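You operate a simulated robot arm through the tools that you are given. There is no shell and no other tool.

The job below is to be done with a simulated robot arm. You get a single attempt, and the scene is never put back.

TASK
Empty the jar of white frit into the steel frit dish.
Fine: dish on the graphite slab; nothing spilt; jar back in its place with its lid on; glass stays. Set down upright: jar of white frit.

The check looks at the end state, three seconds after you hand in, the way a careful person would. Anything else that was tipped, shoved, dropped, spilled or broken makes it a failure. Lids that push on must go on centred and level and be pressed home; caps that screw on are set level and turned clockwise until they are tight.

THE ROBOT
A 7-joint arm with a two-finger parallel gripper, fixed in place. Base frame: the origin is on the floor under the middle of its stand, x ahead of it, y to its left, z up. Units: mm, degrees, N and s.
With the tool pointing down near the work surface it reaches from about 100 to 580 mm from the base axis. Its first joint turns from -66.0 to 66.0 degrees. Payload 1.57 kg.
Tool frame: the origin (TCP) lies between the finger pads and is the grasp point; the fingertips stand 30 mm ahead of it; z points along the fingers, y is the line along which they close. Largest opening 80 mm; finger width 17, thickness 12; the body of the gripper, 40 by 82 mm, starts 80 mm behind the TCP.
Orientation is that of the tool frame in the base frame, as a unit quaternion [w, x, y, z]. With the fingers straight down and closing along the base's y, the tool's x points along the base's -x, its y along +y and its z along -z.

THE INTERFACE
- The arm moves only by the tool send_rows. Its argument "increments" is a list of rows, each an object of numbers (a shift or turn left out is 0, a gripper value left out holds the last): "ax", "ay", "az": the turn, a rotation vector about the tool's x, y, z in degrees; "x", "y", "z": the shift along the tool's x, y, z in m; "jaw": the opening, from 0 (shut) to 1 (fully open). In form: [{"ax": .., "ay": .., "az": .., "x": .., "y": .., "z": .., "jaw": ..}, ...]. A call has 1 to 20 rows; each row shifts and turns the commanded pose from where the row before left it, along the tool's axes as they then stand. Each row takes 0.2 s and may step no farther than 50 mm and 8.6 degrees from the row before; otherwise, or with a gripper value out of range, the whole call is refused. A pose out of reach is approached as far as the arm can. The call stops where the force on the tool passes 40 N (or 10 N more than at its start, if that is more) or the arm is blocked; 0.2 s more then pass. Each finger travels about 72 mm/s and halts on what it meets, pressing with about 39 N; the grip force reading is that of the motor and also rises with nothing between the fingers. The clock runs only during rows and for 0.2 s after the last one: add rows that do not move to give the fingers time. The reply holds the time, the measured pose of the TCP, the force on the tool along the base axes, the opening and the grip force, in the units named above and with some noise, with the torque about the TCP (base axes, N m) and any sound that the robot's microphone picked up.
- Cameras (640 x 400 px; columns grow to the right, rows downward): "scene" is fixed at [66.4, 438.5, 1439.2]; the picture's right is [-0.68, -0.73, 0.00], its down [-0.30, 0.28, -0.91] and it looks along [0.67, -0.62, -0.41] (base axes); focal length 318 px, centre (320, 200). "wrist" rides on the gripper at [72, -7, -122] in the tool frame; the picture's right is [0.09, 1.00, 0.00], its down [-0.84, 0.08, -0.54] and it looks along [-0.54, 0.05, 0.84] (tool axes); focal length 238 px, centre (320, 200).
- capture(camera): a new picture of that camera. No time passes.
- measure_at(camera, pixels): for up to 12 pixels [column, row] of the newest picture of that camera ("zoom" is the newest enlarged one), the place [x, y, z] in the base frame of the surface seen there, good to about 2 mm. No time passes.
- inspect(camera, box): a new picture of the part [left, top, right, bottom] of that camera's present view, enlarged. No time passes.
- sign_off(): hands the job in; it is judged then, once.

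Unless the task says otherwise, let go and move clear before handing in.

The tools are called as name(argument=value, ...) on one line, values as JSON. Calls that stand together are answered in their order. send_rows: Moves the arm, as the interface text tells. Its arguments: {"type":"object","properties":{"increments":{"type":"array"}},"required":["increments"]} The other tools are called the same way: capture (camera) takes a picture; measure_at (camera, pixels) gives the place of the surface under pixels of a picture; inspect (camera, box) takes an enlarged picture of a part of a camera's view; sign_off () hands the job in.

At the start:

```text
t: 0.0
position: [309.5, 66.4, 1285.7]
ee_rot: [0.0, 0.0, 1.0, 0.0]
contact_force: [-0.1, 0.5, -0.5]
ft_torque: [0.03, -0.02, -0.01]
grip_width: 80.4
grip_force: 0.0
```

scene: 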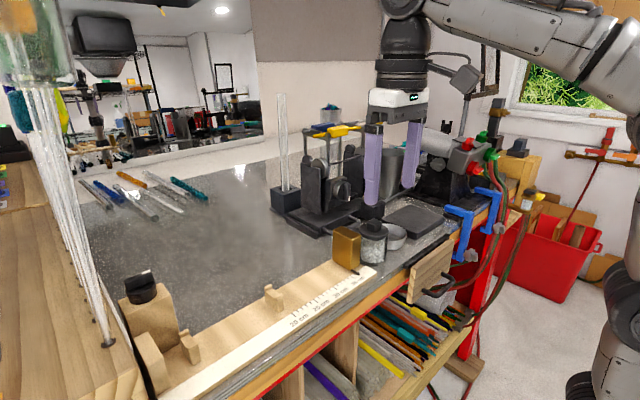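
wrist: 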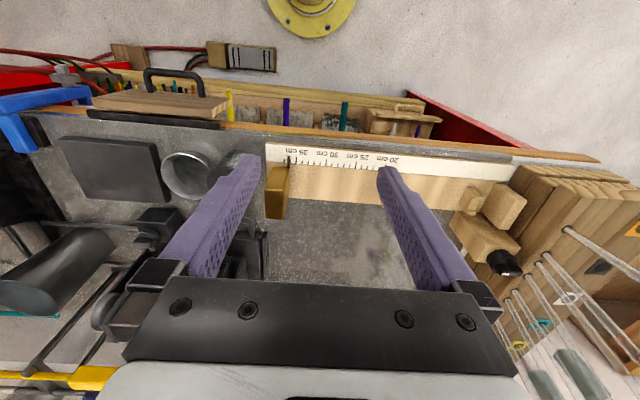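

The scene picture shows a small jar near pixel (372,240), a steel dish at (392,235), and a graphite slab near (413,220). I'll enlarge these areas before moving.

inspect(camera="scene", box=[320, 180, 480, 280])

inspect(camera="wrist", box=[20, 100, 300, 275])

inspect(camera="scene", box=[80, 220, 320, 370])

```text
4.00 times, centred on (400, 230) of scene
```

zoom: 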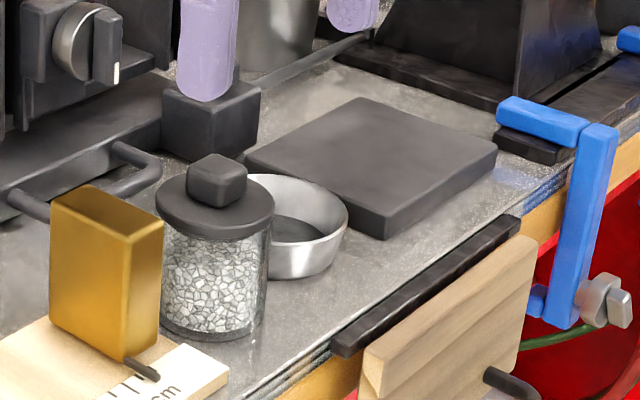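

```text
2.29 times, centred on (160, 188) of wrist
```

zoom: 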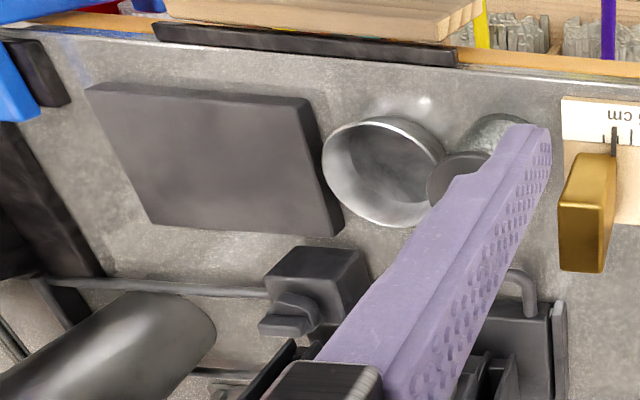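

```text
2.67 times, centred on (200, 295) of scene
```

zoom: 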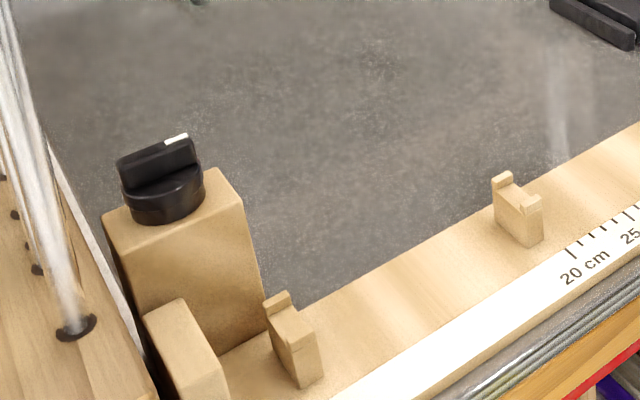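

The enlarged scene shows the jar (215,270) with its black lid and knob, the steel dish (300,225) standing on the bench, and the dark slab (375,165) beside it. I'll measure these parts.

inspect(camera="scene", box=[350, 200, 446, 260])

```text
6.67 times, centred on (398, 230) of scene
```

zoom: 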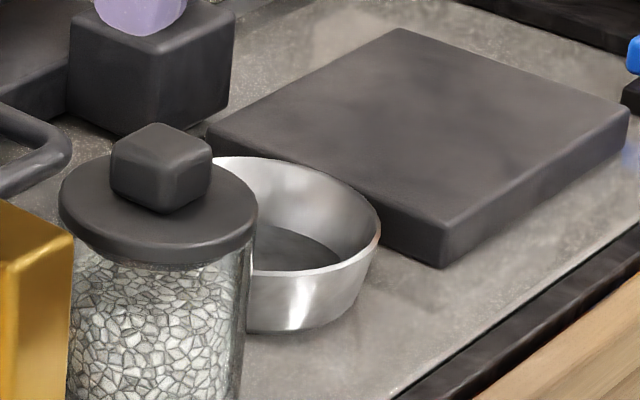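

measure_at(camera="zoom", pixels=[[157, 140], [115, 150], [208, 155], [160, 190], [64, 205], [250, 205], [90, 232], [215, 235], [160, 300], [240, 360], [100, 380], [160, 260]])

measure_at(camera="zoom", pixels=[[300, 250], [378, 240], [245, 160], [310, 270], [350, 185], [300, 325], [400, 35], [215, 128], [442, 228], [622, 108], [400, 120], [440, 300]])

```text
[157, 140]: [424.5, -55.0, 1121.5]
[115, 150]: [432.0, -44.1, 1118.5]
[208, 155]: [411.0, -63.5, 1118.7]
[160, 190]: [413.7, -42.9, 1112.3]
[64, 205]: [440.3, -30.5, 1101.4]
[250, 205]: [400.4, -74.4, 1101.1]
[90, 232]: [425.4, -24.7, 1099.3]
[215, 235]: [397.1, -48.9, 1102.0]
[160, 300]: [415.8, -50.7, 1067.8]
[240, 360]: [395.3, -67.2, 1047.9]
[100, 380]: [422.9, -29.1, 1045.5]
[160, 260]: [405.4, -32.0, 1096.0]
```

```text
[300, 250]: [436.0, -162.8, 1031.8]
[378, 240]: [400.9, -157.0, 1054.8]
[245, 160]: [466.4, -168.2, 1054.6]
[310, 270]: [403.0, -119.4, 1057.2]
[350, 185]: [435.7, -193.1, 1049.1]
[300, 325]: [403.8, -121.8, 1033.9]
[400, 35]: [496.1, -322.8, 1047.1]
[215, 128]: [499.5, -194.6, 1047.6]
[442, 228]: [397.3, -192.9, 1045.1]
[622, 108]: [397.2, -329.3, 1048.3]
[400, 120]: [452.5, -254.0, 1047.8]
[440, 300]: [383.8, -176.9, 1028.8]
```

Bench top is at z≈1029, slab top z≈1047 (x 397–499, y −325…−194), jar axis is near (420,−52) with its knob top at z≈1121. Next I'll measure the taller surroundings so the arm's path stays clear.

capture(camera="scene")

measure_at(camera="scene", pixels=[[283, 110], [285, 195], [330, 130], [342, 190], [310, 205], [370, 210], [348, 240], [272, 295], [400, 165], [440, 150], [465, 170], [430, 135]])

measure_at(camera="scene", pixels=[[300, 260], [250, 250], [200, 280], [330, 250], [430, 270], [470, 220], [487, 200], [375, 185], [412, 170], [345, 265], [320, 225], [290, 215]])

capture(camera="wrist")

```text
taken
```

scene: 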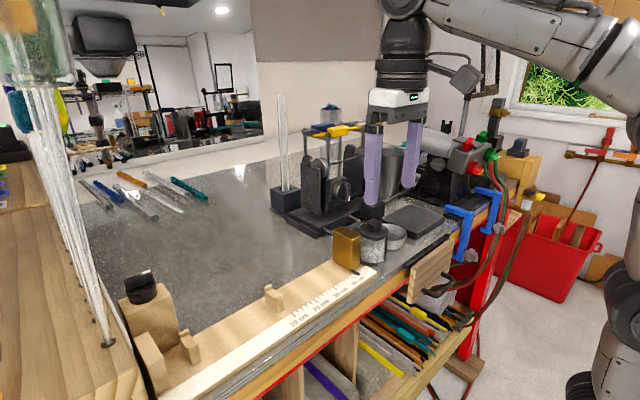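

```text
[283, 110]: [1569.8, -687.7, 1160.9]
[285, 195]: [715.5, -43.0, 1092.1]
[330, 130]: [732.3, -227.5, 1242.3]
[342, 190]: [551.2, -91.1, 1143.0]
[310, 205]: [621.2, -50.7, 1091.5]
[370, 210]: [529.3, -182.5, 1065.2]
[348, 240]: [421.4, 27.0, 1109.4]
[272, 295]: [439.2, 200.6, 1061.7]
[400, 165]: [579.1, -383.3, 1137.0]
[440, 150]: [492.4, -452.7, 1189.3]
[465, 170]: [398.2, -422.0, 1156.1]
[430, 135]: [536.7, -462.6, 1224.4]
```

```text
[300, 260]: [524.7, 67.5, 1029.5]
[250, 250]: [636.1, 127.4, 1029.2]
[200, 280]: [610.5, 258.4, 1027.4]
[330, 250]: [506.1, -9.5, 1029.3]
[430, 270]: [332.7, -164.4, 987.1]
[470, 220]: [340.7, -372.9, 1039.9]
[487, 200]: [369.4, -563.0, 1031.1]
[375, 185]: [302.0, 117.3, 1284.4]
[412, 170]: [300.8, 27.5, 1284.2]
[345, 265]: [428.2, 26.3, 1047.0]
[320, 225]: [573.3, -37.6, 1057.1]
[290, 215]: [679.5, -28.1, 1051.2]
```

```text
taken
```

wrist: 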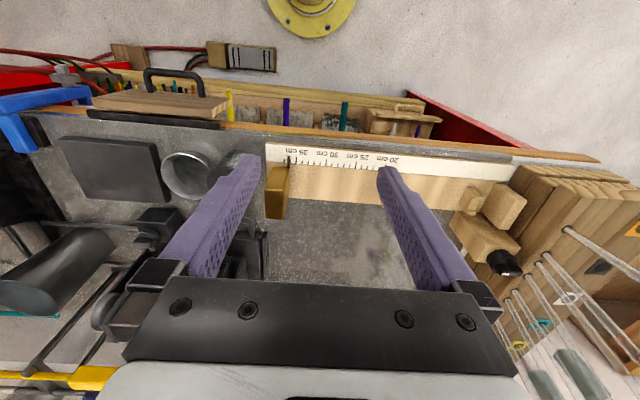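

The wrist picture has base −x at its top. The gold block at (277,190) stands right next to the jar, so I'll move over the jar and dish for a closer look at the gaps.

send_rows(increments=[{"x": -0.02, "y": -0.045}, {"x": -0.02, "y": -0.045}, {"x": -0.02, "y": -0.045}, {}])

capture(camera="wrist")

capture(camera="scene")

```text
t: 1.0
position: [372.0, -67.8, 1287.0]
ee_rot: [0.0, 0.001, 1.0, 0.0]
contact_force: [-0.6, 0.5, -0.3]
ft_torque: [-0.02, 0.01, 0.01]
grip_width: 80.0
grip_force: 0.1
```

```text
taken
```

wrist: 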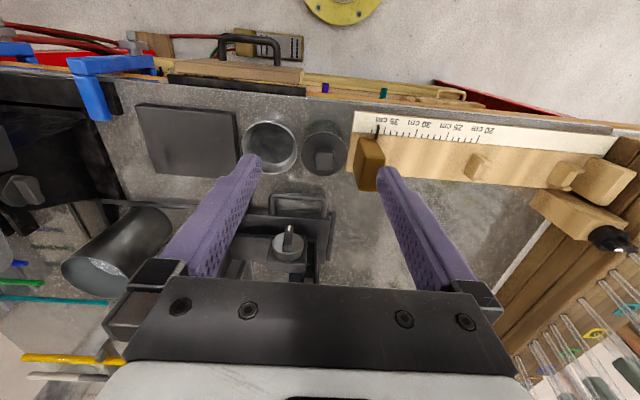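

```text
taken
```

scene: 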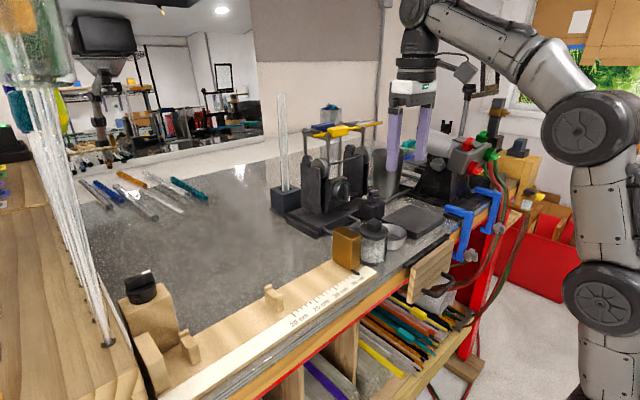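

The wrist picture now shows the dish at (270,147), jar lid at (323,155) and gold block at (370,165). I'll enlarge this and measure the jar, dish and block.

inspect(camera="wrist", box=[220, 100, 420, 225])

```text
3.20 times, centred on (320, 162) of wrist
```

zoom: 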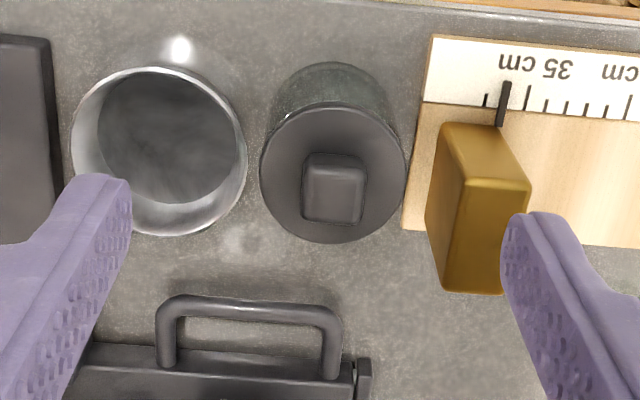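

measure_at(camera="zoom", pixels=[[335, 185], [308, 180], [362, 180], [335, 160], [335, 218], [264, 178], [402, 178], [333, 108], [333, 238], [430, 220], [440, 128], [470, 185]])

measure_at(camera="zoom", pixels=[[74, 150], [243, 150], [160, 69], [160, 234], [95, 95], [225, 95], [220, 210], [160, 140], [330, 70], [445, 285], [500, 285], [240, 300]])

```text
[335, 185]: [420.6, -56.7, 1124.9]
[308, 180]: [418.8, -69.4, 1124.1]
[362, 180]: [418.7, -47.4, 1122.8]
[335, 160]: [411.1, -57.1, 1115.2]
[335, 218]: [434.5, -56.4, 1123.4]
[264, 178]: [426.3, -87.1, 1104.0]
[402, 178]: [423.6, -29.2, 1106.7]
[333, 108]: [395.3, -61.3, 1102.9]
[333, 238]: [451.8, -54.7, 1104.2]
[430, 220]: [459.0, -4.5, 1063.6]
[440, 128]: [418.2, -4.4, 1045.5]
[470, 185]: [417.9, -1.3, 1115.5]
```

```text
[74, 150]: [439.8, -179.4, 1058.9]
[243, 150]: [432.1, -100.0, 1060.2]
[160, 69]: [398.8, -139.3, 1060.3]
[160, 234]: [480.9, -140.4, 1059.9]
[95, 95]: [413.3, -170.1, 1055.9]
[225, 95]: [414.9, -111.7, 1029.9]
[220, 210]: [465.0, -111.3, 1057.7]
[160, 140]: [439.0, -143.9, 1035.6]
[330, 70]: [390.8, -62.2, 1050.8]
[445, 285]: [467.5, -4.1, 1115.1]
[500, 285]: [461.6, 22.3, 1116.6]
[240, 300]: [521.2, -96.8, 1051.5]
```

Lid centre is about (423.5,−58) with a 57 mm diameter. The knob is 22 mm wide and tops out at z≈1124. The dish rim is about 81 mm wide, centred at (440,−140) at z≈1060, too wide to span, so I'll grip its robot-side wall. The first move is over that wall, with the tool yawed 90° at a safe height.

send_rows(increments=[{"x": -0.014, "y": -0.036}, {"x": -0.014, "y": -0.036}, {"az": 8.5}, {"az": 8.5}, {"az": 8.5}, {"az": 8.5}, {"az": 8.5}, {"az": 8.5}, {"az": 8.5}, {"az": 8.5}, {"az": 8.5}, {"az": 8.5}, {"az": 5.0}, {}])

capture(camera="wrist")

capture(camera="scene")

```text
t: 4.0
position: [395.3, -140.0, 1278.3]
ee_rot: [0.0, 0.708, 0.706, 0.0]
contact_force: [0.7, -0.3, -0.4]
ft_torque: [0.0, 0.0, 0.0]
grip_width: 80.3
grip_force: 0.0
out of reach, approached as far as the arm can: row 2
```

```text
taken
```

wrist: 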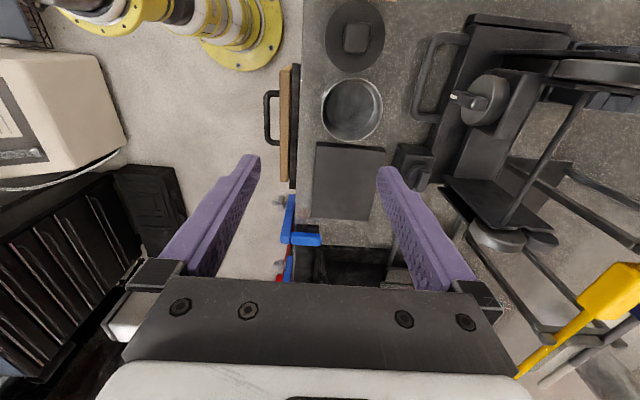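

```text
taken
```

scene: 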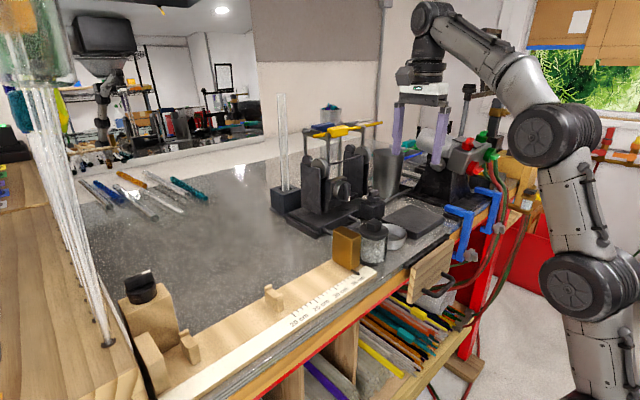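

At this height the arm stopped short of reach at (395,−140,1278), though it handled the 90° yaw. The dish shows at (352,108); I'll go lower and look at its wall closely.

send_rows(increments=[{"z": 0.04}, {"z": 0.04}, {"y": 0.005}, {}])

inspect(camera="wrist", box=[220, 40, 420, 165])

inspect(camera="scene", box=[350, 200, 446, 260])

```text
t: 5.0
position: [399.5, -140.1, 1198.5]
ee_rot: [0.0, 0.707, 0.707, 0.0]
contact_force: [-0.8, 1.1, 0.0]
ft_torque: [0.02, -0.02, 0.02]
grip_width: 80.3
grip_force: 0.1
```

```text
3.20 times, centred on (320, 102) of wrist
```

zoom: 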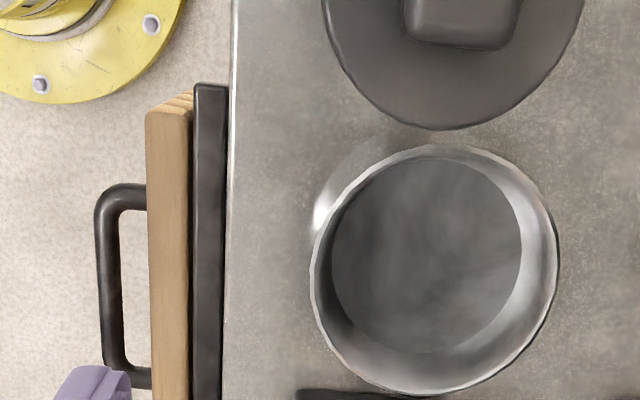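

```text
6.67 times, centred on (398, 230) of scene
```

zoom: 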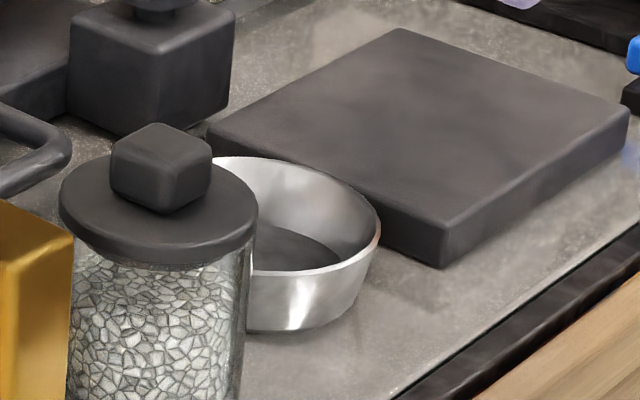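

The dish wall tapers, which shows as the narrow left wall strip at (325,280). I'll re-take that enlarged view and measure the rim and floor edge.

inspect(camera="wrist", box=[300, 60, 412, 172])

```text
3.57 times, centred on (356, 116) of wrist
```

zoom: 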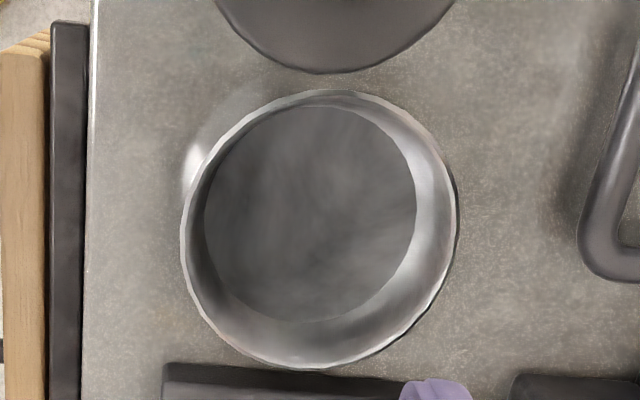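

measure_at(camera="zoom", pixels=[[185, 230], [455, 225], [320, 92], [315, 366], [206, 215], [415, 210], [305, 110], [295, 320], [310, 215], [193, 230], [435, 220], [90, 230]])

```text
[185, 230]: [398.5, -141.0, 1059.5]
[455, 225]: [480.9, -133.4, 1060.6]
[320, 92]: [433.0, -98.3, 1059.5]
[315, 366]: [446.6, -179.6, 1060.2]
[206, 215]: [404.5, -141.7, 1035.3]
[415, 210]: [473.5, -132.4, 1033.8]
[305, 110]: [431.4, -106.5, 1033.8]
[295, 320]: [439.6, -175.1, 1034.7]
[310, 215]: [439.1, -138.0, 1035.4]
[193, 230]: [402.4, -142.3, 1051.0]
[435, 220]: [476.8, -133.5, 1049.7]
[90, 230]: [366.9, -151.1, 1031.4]
```

The rim spans x 398.5–481 and y −98 to −180. The floor radius is about 34.5 at z≈1034, so the wall leans about 11°. I'll tilt the tool to match, part-close the jaws and stop above the near wall to check alignment.

send_rows(increments=[{"ax": -5.5, "jaw": 0.4}, {"ax": -5.5}, {"y": -0.026}, {"z": 0.03}, {"z": 0.03}, {"z": 0.025}, {}, {}])

capture(camera="wrist")

inspect(camera="scene", box=[340, 160, 468, 260])

```text
t: 6.8
position: [391.8, -140.0, 1109.9]
ee_rot: [0.067, 0.704, 0.704, 0.068]
contact_force: [-0.9, -0.2, 0.2]
ft_torque: [0.04, -0.01, 0.0]
grip_width: 32.3
grip_force: 0.1
```

```text
taken
```

wrist: 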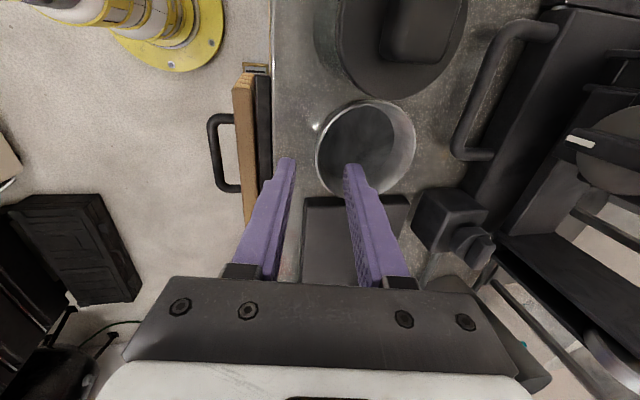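

```text
4.00 times, centred on (404, 210) of scene
```

zoom: 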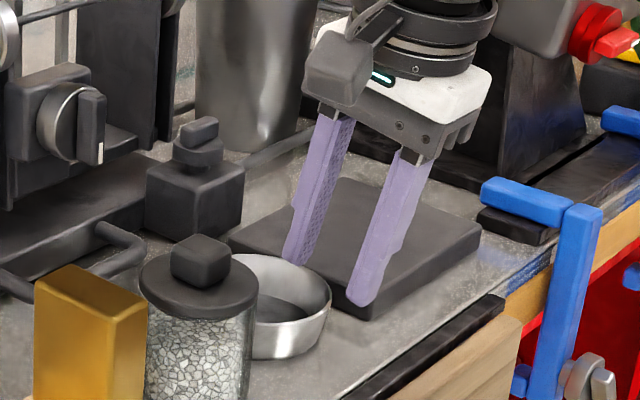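

The fingers at (275,190) and (360,190) straddle the near wall of the dish as planned. I'll go down the last 41 mm along the tool and stop just above the floor.

send_rows(increments=[{"y": -0.0015, "z": 0.01}, {"z": 0.01}, {"z": 0.01}, {"z": 0.008}, {"z": 0.003}, {}])

capture(camera="wrist")

inspect(camera="scene", box=[350, 200, 446, 260])

```text
t: 8.2
position: [396.7, -139.4, 1069.9]
ee_rot: [0.068, 0.704, 0.704, 0.067]
contact_force: [-0.6, 0.2, -0.2]
ft_torque: [0.0, -0.05, -0.01]
grip_width: 32.0
grip_force: 0.0
```

```text
taken
```

wrist: 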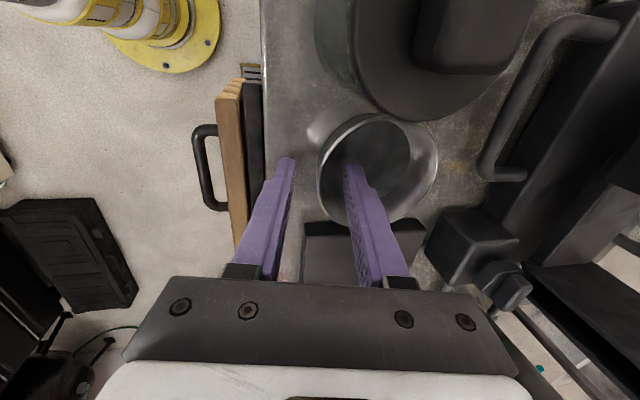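

```text
6.67 times, centred on (398, 230) of scene
```

zoom: 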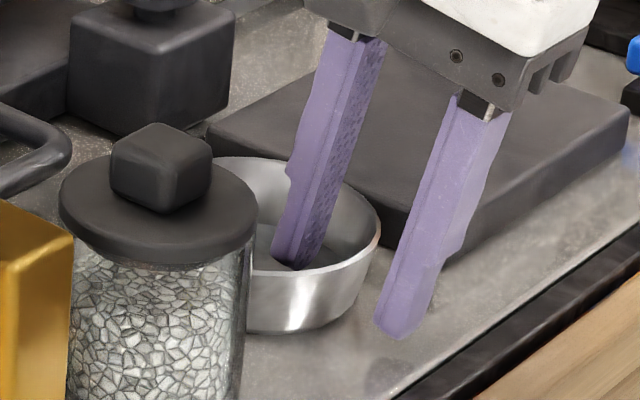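

One finger is inside the dish at (305,230) and one outside at (420,270), with no contact force. I'll close on the wall.

send_rows(increments=[{"jaw": 0.2}, {"jaw": 0.1}, {"jaw": 0.0}, {}, {}, {}])

inspect(camera="scene", box=[350, 200, 446, 260])

```text
t: 9.6
position: [397.3, -139.4, 1069.0]
ee_rot: [0.068, 0.704, 0.704, 0.068]
contact_force: [0.7, -0.8, 1.2]
ft_torque: [-0.01, -0.13, -0.01]
grip_width: 5.7
grip_force: 25.7
```

```text
6.67 times, centred on (398, 230) of scene
```

zoom: 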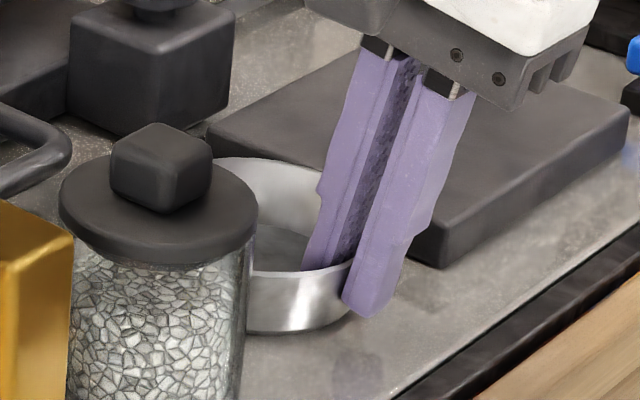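

The grip reads 25.7 N with the wall held at 5.7 mm opening. I'll lift straight up 35 mm and check that the dish hangs level.

send_rows(increments=[{"z": -0.00491, "y": 0.00095}, {"z": -0.00982, "y": 0.0019}, {"z": -0.00982, "y": 0.0019}, {"z": -0.00982, "y": 0.0019}, {}])

inspect(camera="scene", box=[340, 180, 452, 250])

capture(camera="wrist")

```text
t: 10.8
position: [397.3, -138.8, 1104.1]
ee_rot: [0.067, 0.704, 0.704, 0.068]
contact_force: [-0.3, -0.2, -0.4]
ft_torque: [-0.03, 0.02, 0.02]
grip_width: 0.1
grip_force: 20.9
```

```text
5.71 times, centred on (396, 215) of scene
```

zoom: 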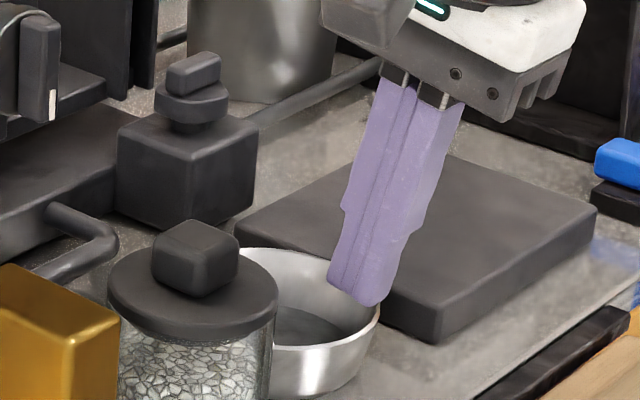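

```text
taken
```

wrist: 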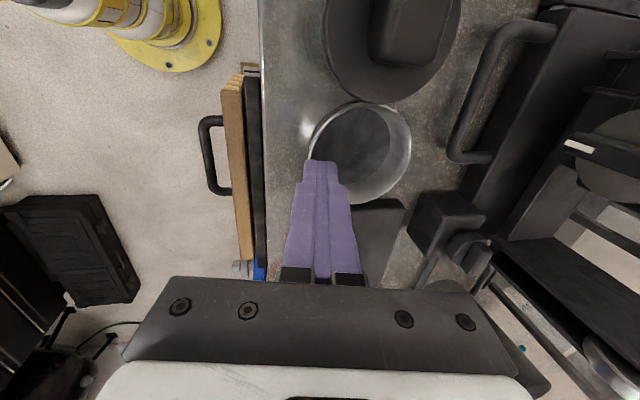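

The dish slipped out: the jaws read 0.1 mm and the dish still stands on the bench near (300,330) of the enlarged view. I'll check whether it moved before trying again.

inspect(camera="wrist", box=[260, 80, 440, 220])

```text
2.86 times, centred on (350, 150) of wrist
```

zoom: 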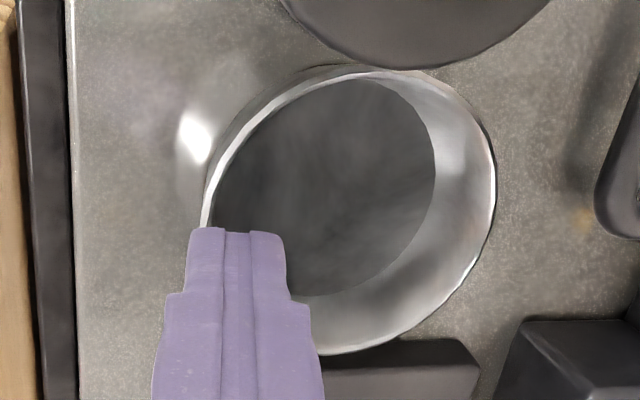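

measure_at(camera="zoom", pixels=[[204, 215], [493, 195], [375, 74], [345, 352], [217, 205], [434, 170], [360, 84], [320, 296], [320, 190], [255, 110], [460, 290], [465, 120]])

```text
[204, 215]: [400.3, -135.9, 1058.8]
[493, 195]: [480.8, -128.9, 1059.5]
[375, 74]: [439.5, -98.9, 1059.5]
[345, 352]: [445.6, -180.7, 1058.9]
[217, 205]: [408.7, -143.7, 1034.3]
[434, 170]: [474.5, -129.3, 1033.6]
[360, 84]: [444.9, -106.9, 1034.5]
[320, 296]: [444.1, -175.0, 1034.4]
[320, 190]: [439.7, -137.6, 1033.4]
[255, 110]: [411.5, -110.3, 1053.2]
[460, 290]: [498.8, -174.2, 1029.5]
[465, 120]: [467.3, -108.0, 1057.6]
```

The dish has not moved (centre still ≈(440,−140)). I'll measure its wall profile inside and outside more closely to see why it slipped.

inspect(camera="scene", box=[376, 218, 416, 258])

```text
10.00 times, centred on (396, 238) of scene
```

zoom: 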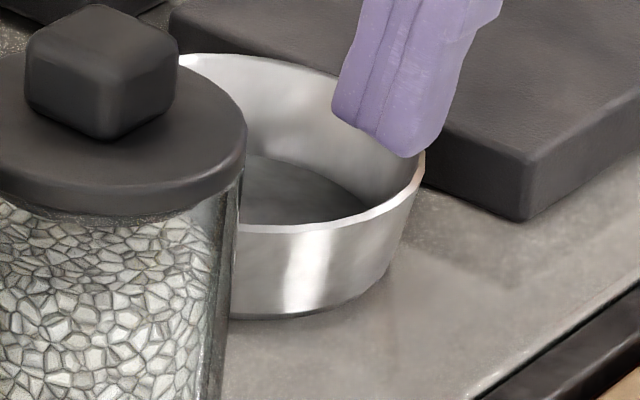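

measure_at(camera="zoom", pixels=[[310, 228], [310, 240], [308, 255], [306, 270], [304, 285], [302, 300], [300, 308], [310, 218], [390, 205], [388, 230], [384, 255], [380, 270]])

measure_at(camera="zoom", pixels=[[330, 70], [315, 90], [305, 110], [295, 130], [285, 150], [275, 165], [260, 60], [255, 80], [250, 100], [247, 120], [245, 140], [300, 190]])

```text
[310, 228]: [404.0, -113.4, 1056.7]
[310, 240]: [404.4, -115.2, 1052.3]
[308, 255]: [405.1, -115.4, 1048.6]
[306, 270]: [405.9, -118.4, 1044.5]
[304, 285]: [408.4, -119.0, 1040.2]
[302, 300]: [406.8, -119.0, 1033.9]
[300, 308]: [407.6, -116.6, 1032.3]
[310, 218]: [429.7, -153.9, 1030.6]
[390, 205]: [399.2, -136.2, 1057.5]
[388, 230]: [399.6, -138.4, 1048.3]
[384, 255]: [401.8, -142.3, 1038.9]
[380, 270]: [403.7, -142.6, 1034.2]
```

```text
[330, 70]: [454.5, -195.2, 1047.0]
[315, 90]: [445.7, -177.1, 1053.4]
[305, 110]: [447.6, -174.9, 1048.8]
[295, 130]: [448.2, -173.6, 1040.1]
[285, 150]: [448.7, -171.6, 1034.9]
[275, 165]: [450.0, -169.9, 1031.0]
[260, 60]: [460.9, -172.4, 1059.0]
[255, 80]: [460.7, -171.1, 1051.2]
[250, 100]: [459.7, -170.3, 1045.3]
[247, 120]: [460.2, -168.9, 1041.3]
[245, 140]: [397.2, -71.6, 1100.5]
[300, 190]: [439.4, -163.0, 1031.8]
```

Both the inside and outside of the wall lean about 11–12°, so the tool angle was right and the grip was probably too shallow. I'll open, go about 3 mm deeper and let the jaws settle longer before a small test lift.

send_rows(increments=[{"jaw": 0.35}, {}, {"x": -0.0009}, {"z": 0.01, "y": -0.00193}, {"z": 0.01, "y": -0.00193}, {"z": 0.01, "y": -0.00193}, {"z": 0.0044, "y": -0.00085}, {"z": 0.003, "y": 0.0003}, {}])

inspect(camera="wrist", box=[240, 80, 440, 230])

```text
t: 12.8
position: [398.5, -139.7, 1066.5]
ee_rot: [0.068, 0.704, 0.704, 0.068]
contact_force: [-0.7, 0.6, -0.2]
ft_torque: [-0.03, -0.01, 0.04]
grip_width: 27.9
grip_force: 0.0
```

```text
2.67 times, centred on (340, 155) of wrist
```

zoom: 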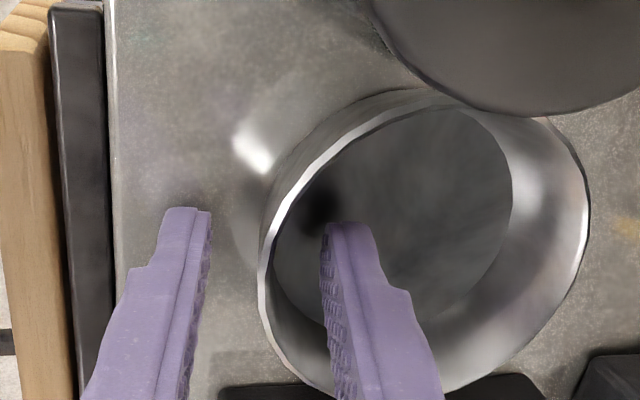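

The fingertips (345,225) and (185,210) straddle the wall with about 3 mm more depth. Now I'll close and wait for the jaws to settle.

send_rows(increments=[{"jaw": 0.15}, {"jaw": 0.0}, {}, {}, {}, {}, {}])

inspect(camera="wrist", box=[240, 80, 440, 230])

inspect(camera="scene", box=[376, 208, 424, 256])

```text
t: 14.4
position: [398.6, -140.9, 1067.2]
ee_rot: [0.068, 0.704, 0.704, 0.067]
contact_force: [-0.6, 0.1, 1.5]
ft_torque: [-0.06, -0.12, 0.02]
grip_width: 6.0
grip_force: 26.4
```

```text
2.67 times, centred on (340, 155) of wrist
```

zoom: 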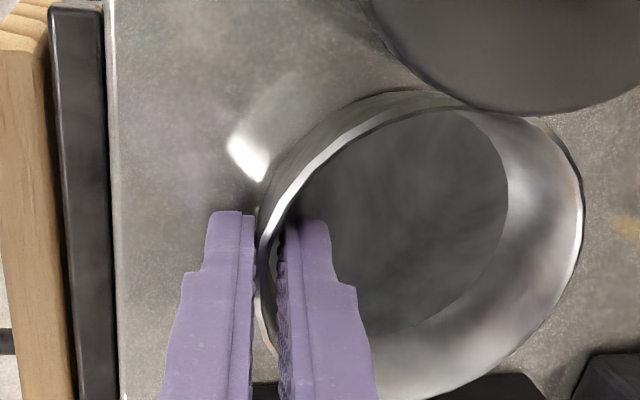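

```text
8.33 times, centred on (400, 232) of scene
```

zoom: 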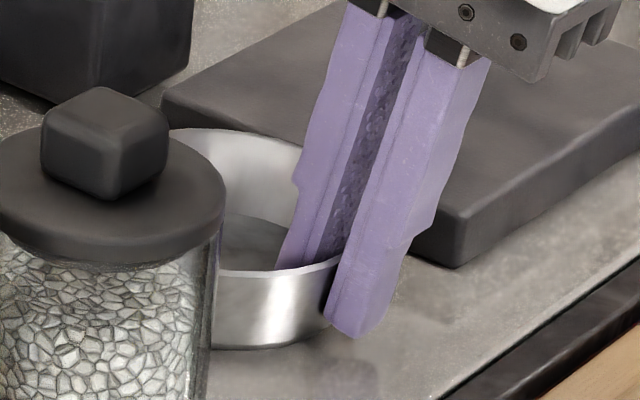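

It holds at 6.0 mm with 26.4 N, and the rim sits between the pads at (265,240). I'll test-lift only 6 mm, slowly, and look.

send_rows(increments=[{"z": -0.00196, "y": 0.00038}, {"z": -0.00196, "y": 0.00038}, {"z": -0.00196, "y": 0.00038}])

inspect(camera="scene", box=[376, 208, 424, 256])

inspect(camera="wrist", box=[240, 80, 440, 230])

```text
t: 15.2
position: [398.3, -140.5, 1074.0]
ee_rot: [0.068, 0.704, 0.704, 0.068]
contact_force: [0.1, 0.0, -0.8]
ft_torque: [-0.01, 0.06, -0.01]
grip_width: 5.9
grip_force: 26.1
```

```text
8.33 times, centred on (400, 232) of scene
```

zoom: 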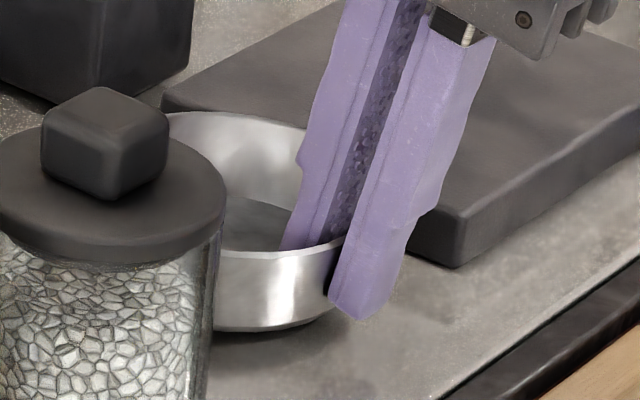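

```text
2.67 times, centred on (340, 155) of wrist
```

zoom: 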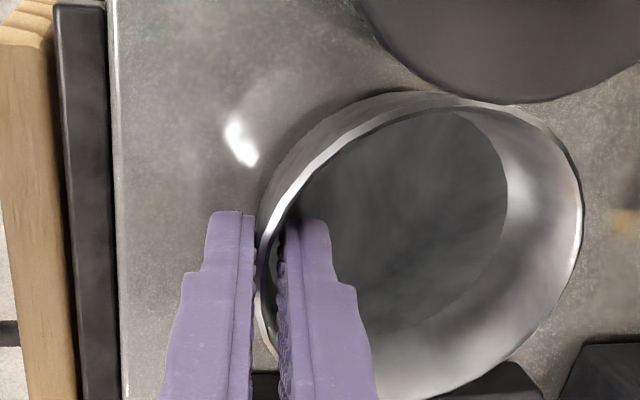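

The dish is off the bench with the grip steady at 5.9 mm. I'll keep raising it gently, 3 mm per row.

send_rows(increments=[{"z": -0.00295, "y": 0.00057}, {"z": -0.00295, "y": 0.00057}, {"z": -0.00295, "y": 0.00057}, {"z": -0.00295, "y": 0.00057}, {"z": -0.00295, "y": 0.00057}, {"z": -0.00295, "y": 0.00057}, {"z": -0.00295, "y": 0.00057}, {"z": -0.00295, "y": 0.00057}])

inspect(camera="scene", box=[370, 198, 430, 258])

inspect(camera="wrist", box=[240, 80, 440, 230])

```text
t: 17.0
position: [398.3, -139.6, 1097.5]
ee_rot: [0.068, 0.703, 0.704, 0.067]
contact_force: [-0.4, 0.4, -0.7]
ft_torque: [0.0, 0.08, -0.03]
grip_width: 5.8
grip_force: 25.8
```

```text
6.67 times, centred on (400, 228) of scene
```

zoom: 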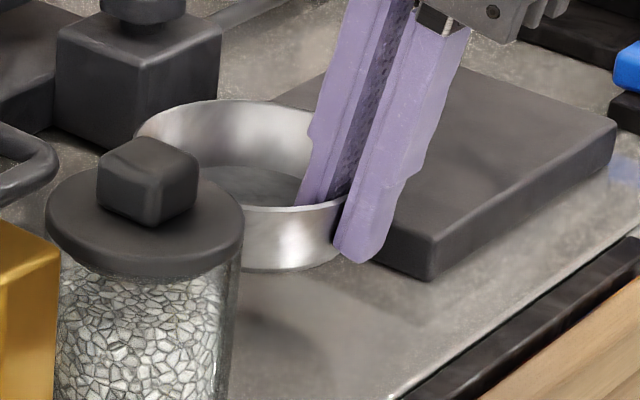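

```text
2.67 times, centred on (340, 155) of wrist
```

zoom: 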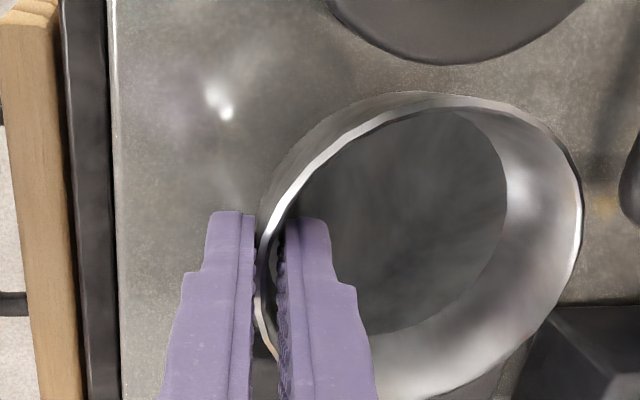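

The dish hangs above the bench and its outline in the wrist view is unchanged. I'll measure the rim to see how level it is and how high.

measure_at(camera="zoom", pixels=[[266, 230], [582, 210], [450, 98], [320, 150], [560, 320], [540, 130], [420, 200], [350, 320], [505, 190], [440, 115]])

```text
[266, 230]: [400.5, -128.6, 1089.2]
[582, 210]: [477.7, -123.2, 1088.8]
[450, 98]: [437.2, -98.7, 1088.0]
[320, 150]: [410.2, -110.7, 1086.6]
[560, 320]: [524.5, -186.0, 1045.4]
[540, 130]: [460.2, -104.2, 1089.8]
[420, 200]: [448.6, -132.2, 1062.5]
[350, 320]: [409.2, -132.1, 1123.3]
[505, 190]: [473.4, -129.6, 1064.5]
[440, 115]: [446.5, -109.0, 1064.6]
```

The rim reads 1088–1089 mm all round, so the dish is level with its base about 11 mm above the slab top. I'll carry it gently to −y over the slab.

send_rows(increments=[{"x": -0.003}, {"x": -0.005}, {"x": -0.008}, {"x": -0.008}, {"x": -0.008}, {"x": -0.008}, {"x": -0.008}, {"x": -0.008}, {"x": -0.008}, {"x": -0.008}, {"x": -0.008}, {"x": -0.008}, {"x": -0.008}, {"x": -0.008}, {"x": -0.008}, {"x": -0.005}, {"x": -0.003}, {}])

inspect(camera="scene", box=[370, 170, 460, 260])

inspect(camera="wrist", box=[240, 80, 440, 230])

```text
t: 20.8
position: [398.7, -260.4, 1098.0]
ee_rot: [0.068, 0.704, 0.703, 0.067]
contact_force: [0.2, 0.3, -1.2]
ft_torque: [-0.02, 0.04, 0.03]
grip_width: 5.8
grip_force: 25.5
```

```text
4.44 times, centred on (415, 215) of scene
```

zoom: 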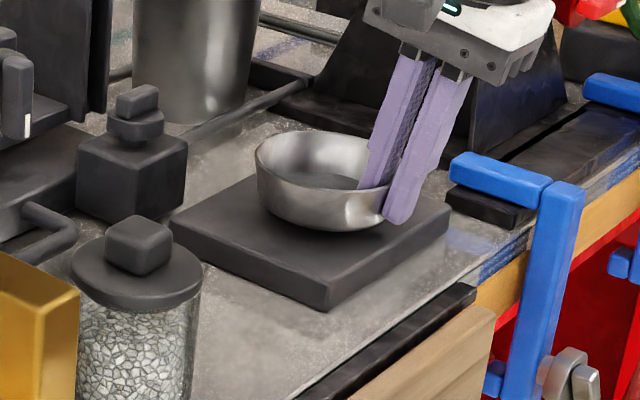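

```text
2.67 times, centred on (340, 155) of wrist
```

zoom: 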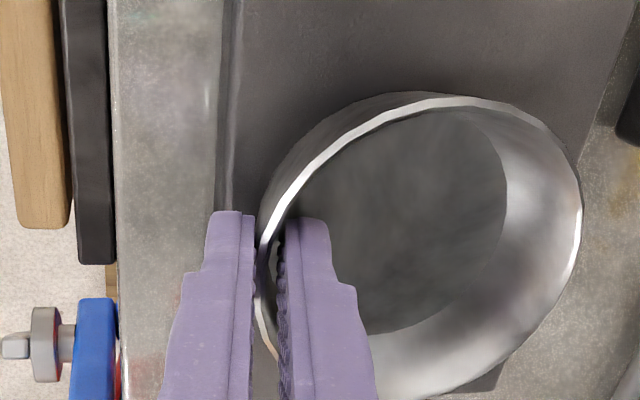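

The dish is over the slab at about (440,−260). I'll nudge it 5 mm forward, then lower to just above contact height (TCP z≈1085).

send_rows(increments=[{"y": 0.0025, "z": 0.0005}, {"y": 0.0025, "z": 0.0005}, {"z": 0.00295, "y": -0.00057}, {"z": 0.00295, "y": -0.00057}, {"z": 0.00295, "y": -0.00057}, {"z": 0.00196, "y": -0.00038}, {}])

inspect(camera="scene", box=[385, 185, 445, 245])

```text
t: 22.4
position: [404.2, -260.0, 1087.0]
ee_rot: [0.07, 0.704, 0.704, 0.068]
contact_force: [-1.4, 0.8, 6.0]
ft_torque: [-0.01, -0.18, 0.03]
grip_width: 5.7
grip_force: 26.0
```

```text
6.67 times, centred on (415, 215) of scene
```

zoom: 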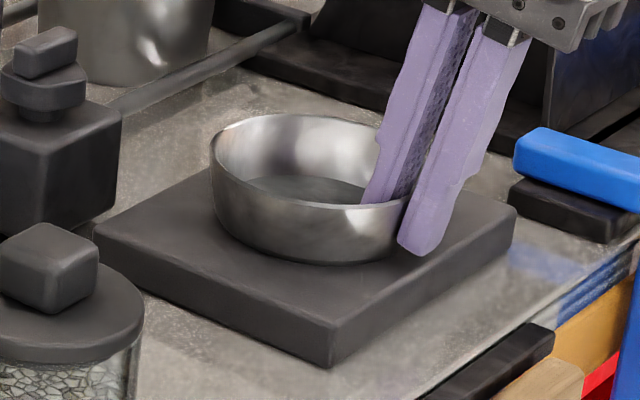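

A 6 N upward force shows the dish is resting on the slab. I'll open the jaws partly and check it stays put before withdrawing.

send_rows(increments=[{"jaw": 0.15}, {"jaw": 0.3}, {}, {}])

inspect(camera="wrist", box=[240, 80, 440, 230])

```text
t: 23.4
position: [403.5, -261.0, 1087.1]
ee_rot: [0.068, 0.704, 0.704, 0.068]
contact_force: [-0.1, -0.1, -0.1]
ft_torque: [0.01, -0.03, 0.0]
grip_width: 23.9
grip_force: 0.1
```

```text
2.67 times, centred on (340, 155) of wrist
```

zoom: 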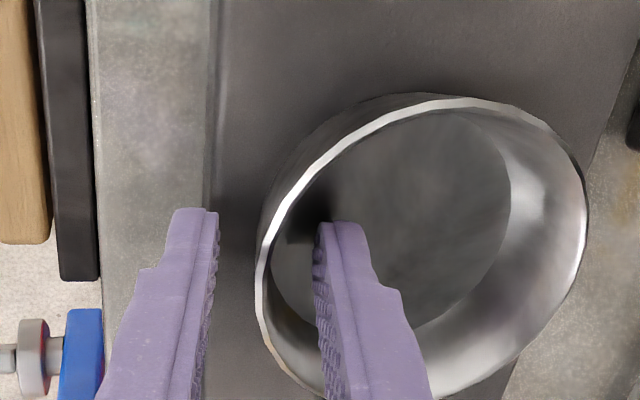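

The jaws are free of the dish wall and the dish sits still. I'll pull back along the tool axis, then undo the tilt and the yaw.

send_rows(increments=[{"z": -0.01}, {"z": -0.02}, {"z": -0.03}, {"z": -0.03}, {"ax": 5.5}, {"ax": 5.5}, {}])

inspect(camera="wrist", box=[220, 60, 420, 210])

capture(camera="scene")

```text
t: 25.0
position: [387.1, -260.4, 1172.9]
ee_rot: [0.0, 0.707, 0.707, -0.001]
contact_force: [-0.4, -0.4, 0.4]
ft_torque: [0.01, 0.02, -0.02]
grip_width: 23.8
grip_force: 0.0
```

```text
2.67 times, centred on (320, 135) of wrist
```

zoom: 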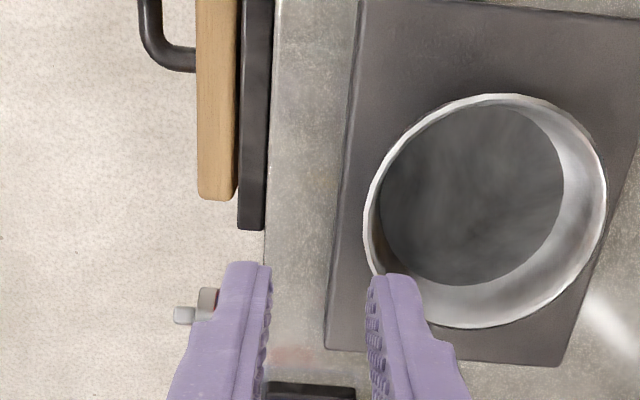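

```text
taken
```

scene: 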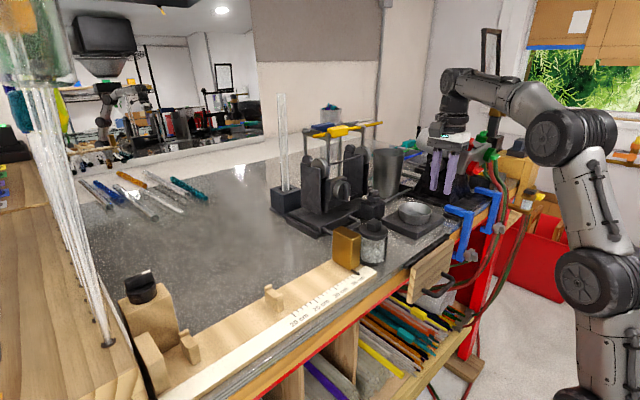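

The dish stands on the slab, fully inside its edges. I'll record its rim and floor positions now for the later pour.

measure_at(camera="zoom", pixels=[[366, 220], [605, 205], [500, 96], [475, 326], [470, 190], [580, 290], [400, 150], [350, 100], [330, 330], [560, 350]])

```text
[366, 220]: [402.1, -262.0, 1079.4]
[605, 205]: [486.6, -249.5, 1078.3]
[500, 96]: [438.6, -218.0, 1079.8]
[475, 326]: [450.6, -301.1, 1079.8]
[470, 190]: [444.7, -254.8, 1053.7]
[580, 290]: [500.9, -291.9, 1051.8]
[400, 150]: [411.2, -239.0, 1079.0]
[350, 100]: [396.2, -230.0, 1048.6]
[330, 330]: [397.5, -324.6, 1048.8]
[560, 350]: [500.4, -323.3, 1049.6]
```

Dish centre is (444,−259.5) with its rim at z≈1079. Next I'll yaw back and move above the jar lid's knob at about (423,−58).

send_rows(increments=[{"az": -8.5}, {"az": -8.5}, {"az": -8.5}, {"az": -8.5}, {"az": -8.5}, {"az": -8.5}, {"az": -8.5}, {"az": -8.5}, {"az": -8.5}, {"az": -8.5}, {"az": -5.0, "jaw": 0.6}, {"y": 0.0404, "x": -0.0072}, {"y": 0.0404, "x": -0.0072}, {"y": 0.0404, "x": -0.0072}, {"y": 0.0404, "x": -0.0072}, {"y": 0.0404, "x": -0.0072}, {}])

inspect(camera="wrist", box=[240, 110, 400, 230])

capture(camera="scene")

```text
t: 28.6
position: [423.3, -59.4, 1172.5]
ee_rot: [0.0, 0.0, 1.0, -0.001]
contact_force: [-0.7, -0.4, -0.8]
ft_torque: [0.02, -0.02, -0.04]
grip_width: 47.9
grip_force: 0.0
```

```text
3.33 times, centred on (320, 170) of wrist
```

zoom: 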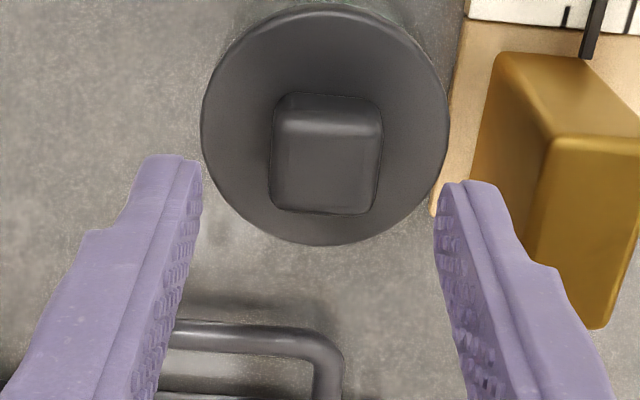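

```text
taken
```

scene: 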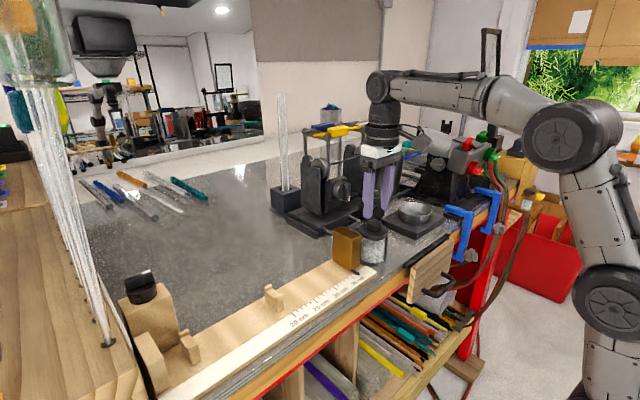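

measure_at(camera="zoom", pixels=[[326, 160], [272, 160], [380, 160], [326, 210], [326, 118], [204, 125], [447, 125], [330, 12], [335, 242], [230, 60], [420, 60], [295, 190]])

```text
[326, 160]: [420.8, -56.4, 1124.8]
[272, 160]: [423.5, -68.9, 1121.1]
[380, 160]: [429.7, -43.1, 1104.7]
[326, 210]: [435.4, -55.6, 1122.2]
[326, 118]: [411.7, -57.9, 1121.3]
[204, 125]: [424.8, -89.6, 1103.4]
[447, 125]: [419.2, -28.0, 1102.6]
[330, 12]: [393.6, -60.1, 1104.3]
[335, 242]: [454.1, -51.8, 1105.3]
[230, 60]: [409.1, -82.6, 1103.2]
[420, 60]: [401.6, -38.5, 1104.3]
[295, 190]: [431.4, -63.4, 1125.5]
```

Knob spans y −69…−46 and x 411–436, centred at about (423.5,−57.8) and aligned with the axes. I'll descend so the tips sit about 2 mm above the lid plate, then close gently.

send_rows(increments=[{"y": 0.0014}, {"z": 0.012}, {"z": 0.012}, {"z": 0.008}, {"z": 0.004}, {}, {"jaw": 0.4}, {"jaw": 0.2}, {"jaw": 0.0}, {}, {}])

inspect(camera="scene", box=[340, 190, 420, 270])

inspect(camera="wrist", box=[240, 110, 400, 230])

```text
t: 31.0
position: [423.7, -58.2, 1137.8]
ee_rot: [0.001, 0.0, 1.0, 0.001]
contact_force: [0.2, -0.1, -0.6]
ft_torque: [0.03, 0.02, 0.04]
grip_width: 24.4
grip_force: 36.2
heard: snap
```

```text
5.00 times, centred on (380, 230) of scene
```

zoom: 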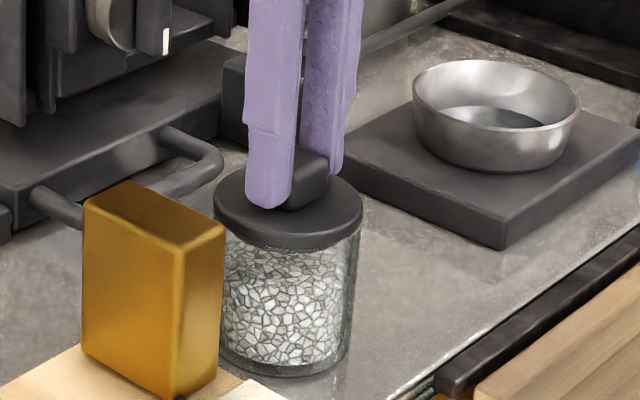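

```text
3.33 times, centred on (320, 170) of wrist
```

zoom: 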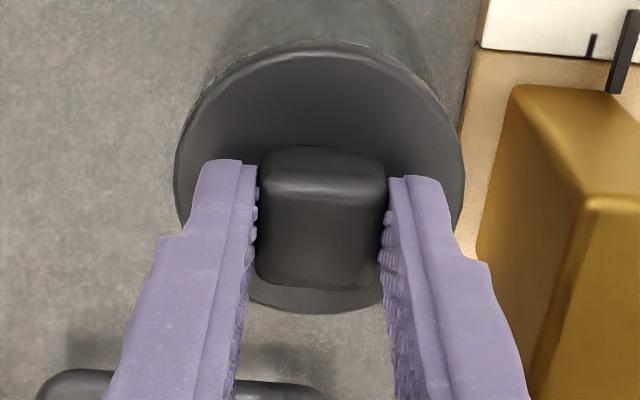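

The knob is held at 24.4 mm with 36 N. The microphone heard a "snap", but the lid (290,210) looks level and the glass intact. I'll raise 5 mm slowly and see whether only the lid comes up.

send_rows(increments=[{"z": -0.001}, {"z": -0.002}, {"z": -0.002}, {}])

inspect(camera="scene", box=[350, 210, 410, 270])

```text
t: 32.0
position: [422.3, -57.1, 1144.5]
ee_rot: [0.0, 0.0, 1.0, 0.0]
contact_force: [0.8, 0.6, -0.6]
ft_torque: [0.01, 0.02, 0.04]
grip_width: 24.5
grip_force: 36.5
```

```text
6.67 times, centred on (380, 240) of scene
```

zoom: 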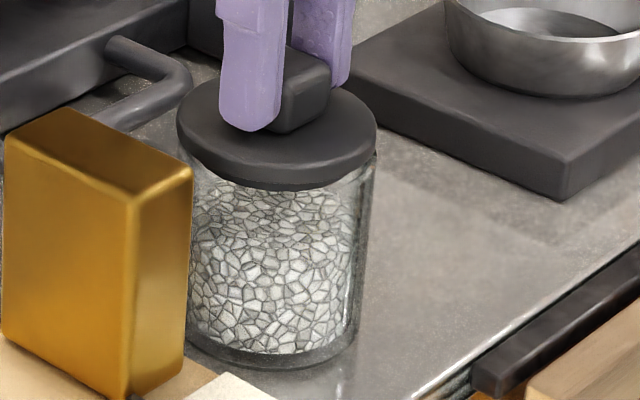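

The lid seems to be rising while the jar base (270,360) stays on the bench. I'll raise it another 12 mm and check again.

send_rows(increments=[{"z": -0.004}, {"z": -0.004}, {"z": -0.004}, {}])

inspect(camera="scene", box=[350, 210, 410, 270])

```text
t: 33.0
position: [422.9, -57.1, 1156.4]
ee_rot: [0.0, -0.001, 1.0, 0.0]
contact_force: [-0.1, -0.4, 0.2]
ft_torque: [-0.04, 0.0, 0.0]
grip_width: 24.8
grip_force: 36.0
```

```text
6.67 times, centred on (380, 240) of scene
```

zoom: 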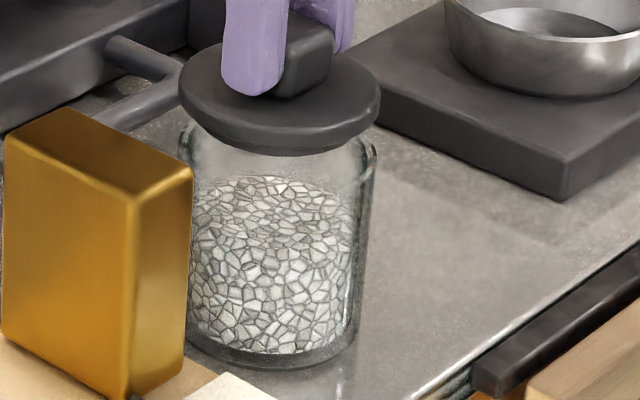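

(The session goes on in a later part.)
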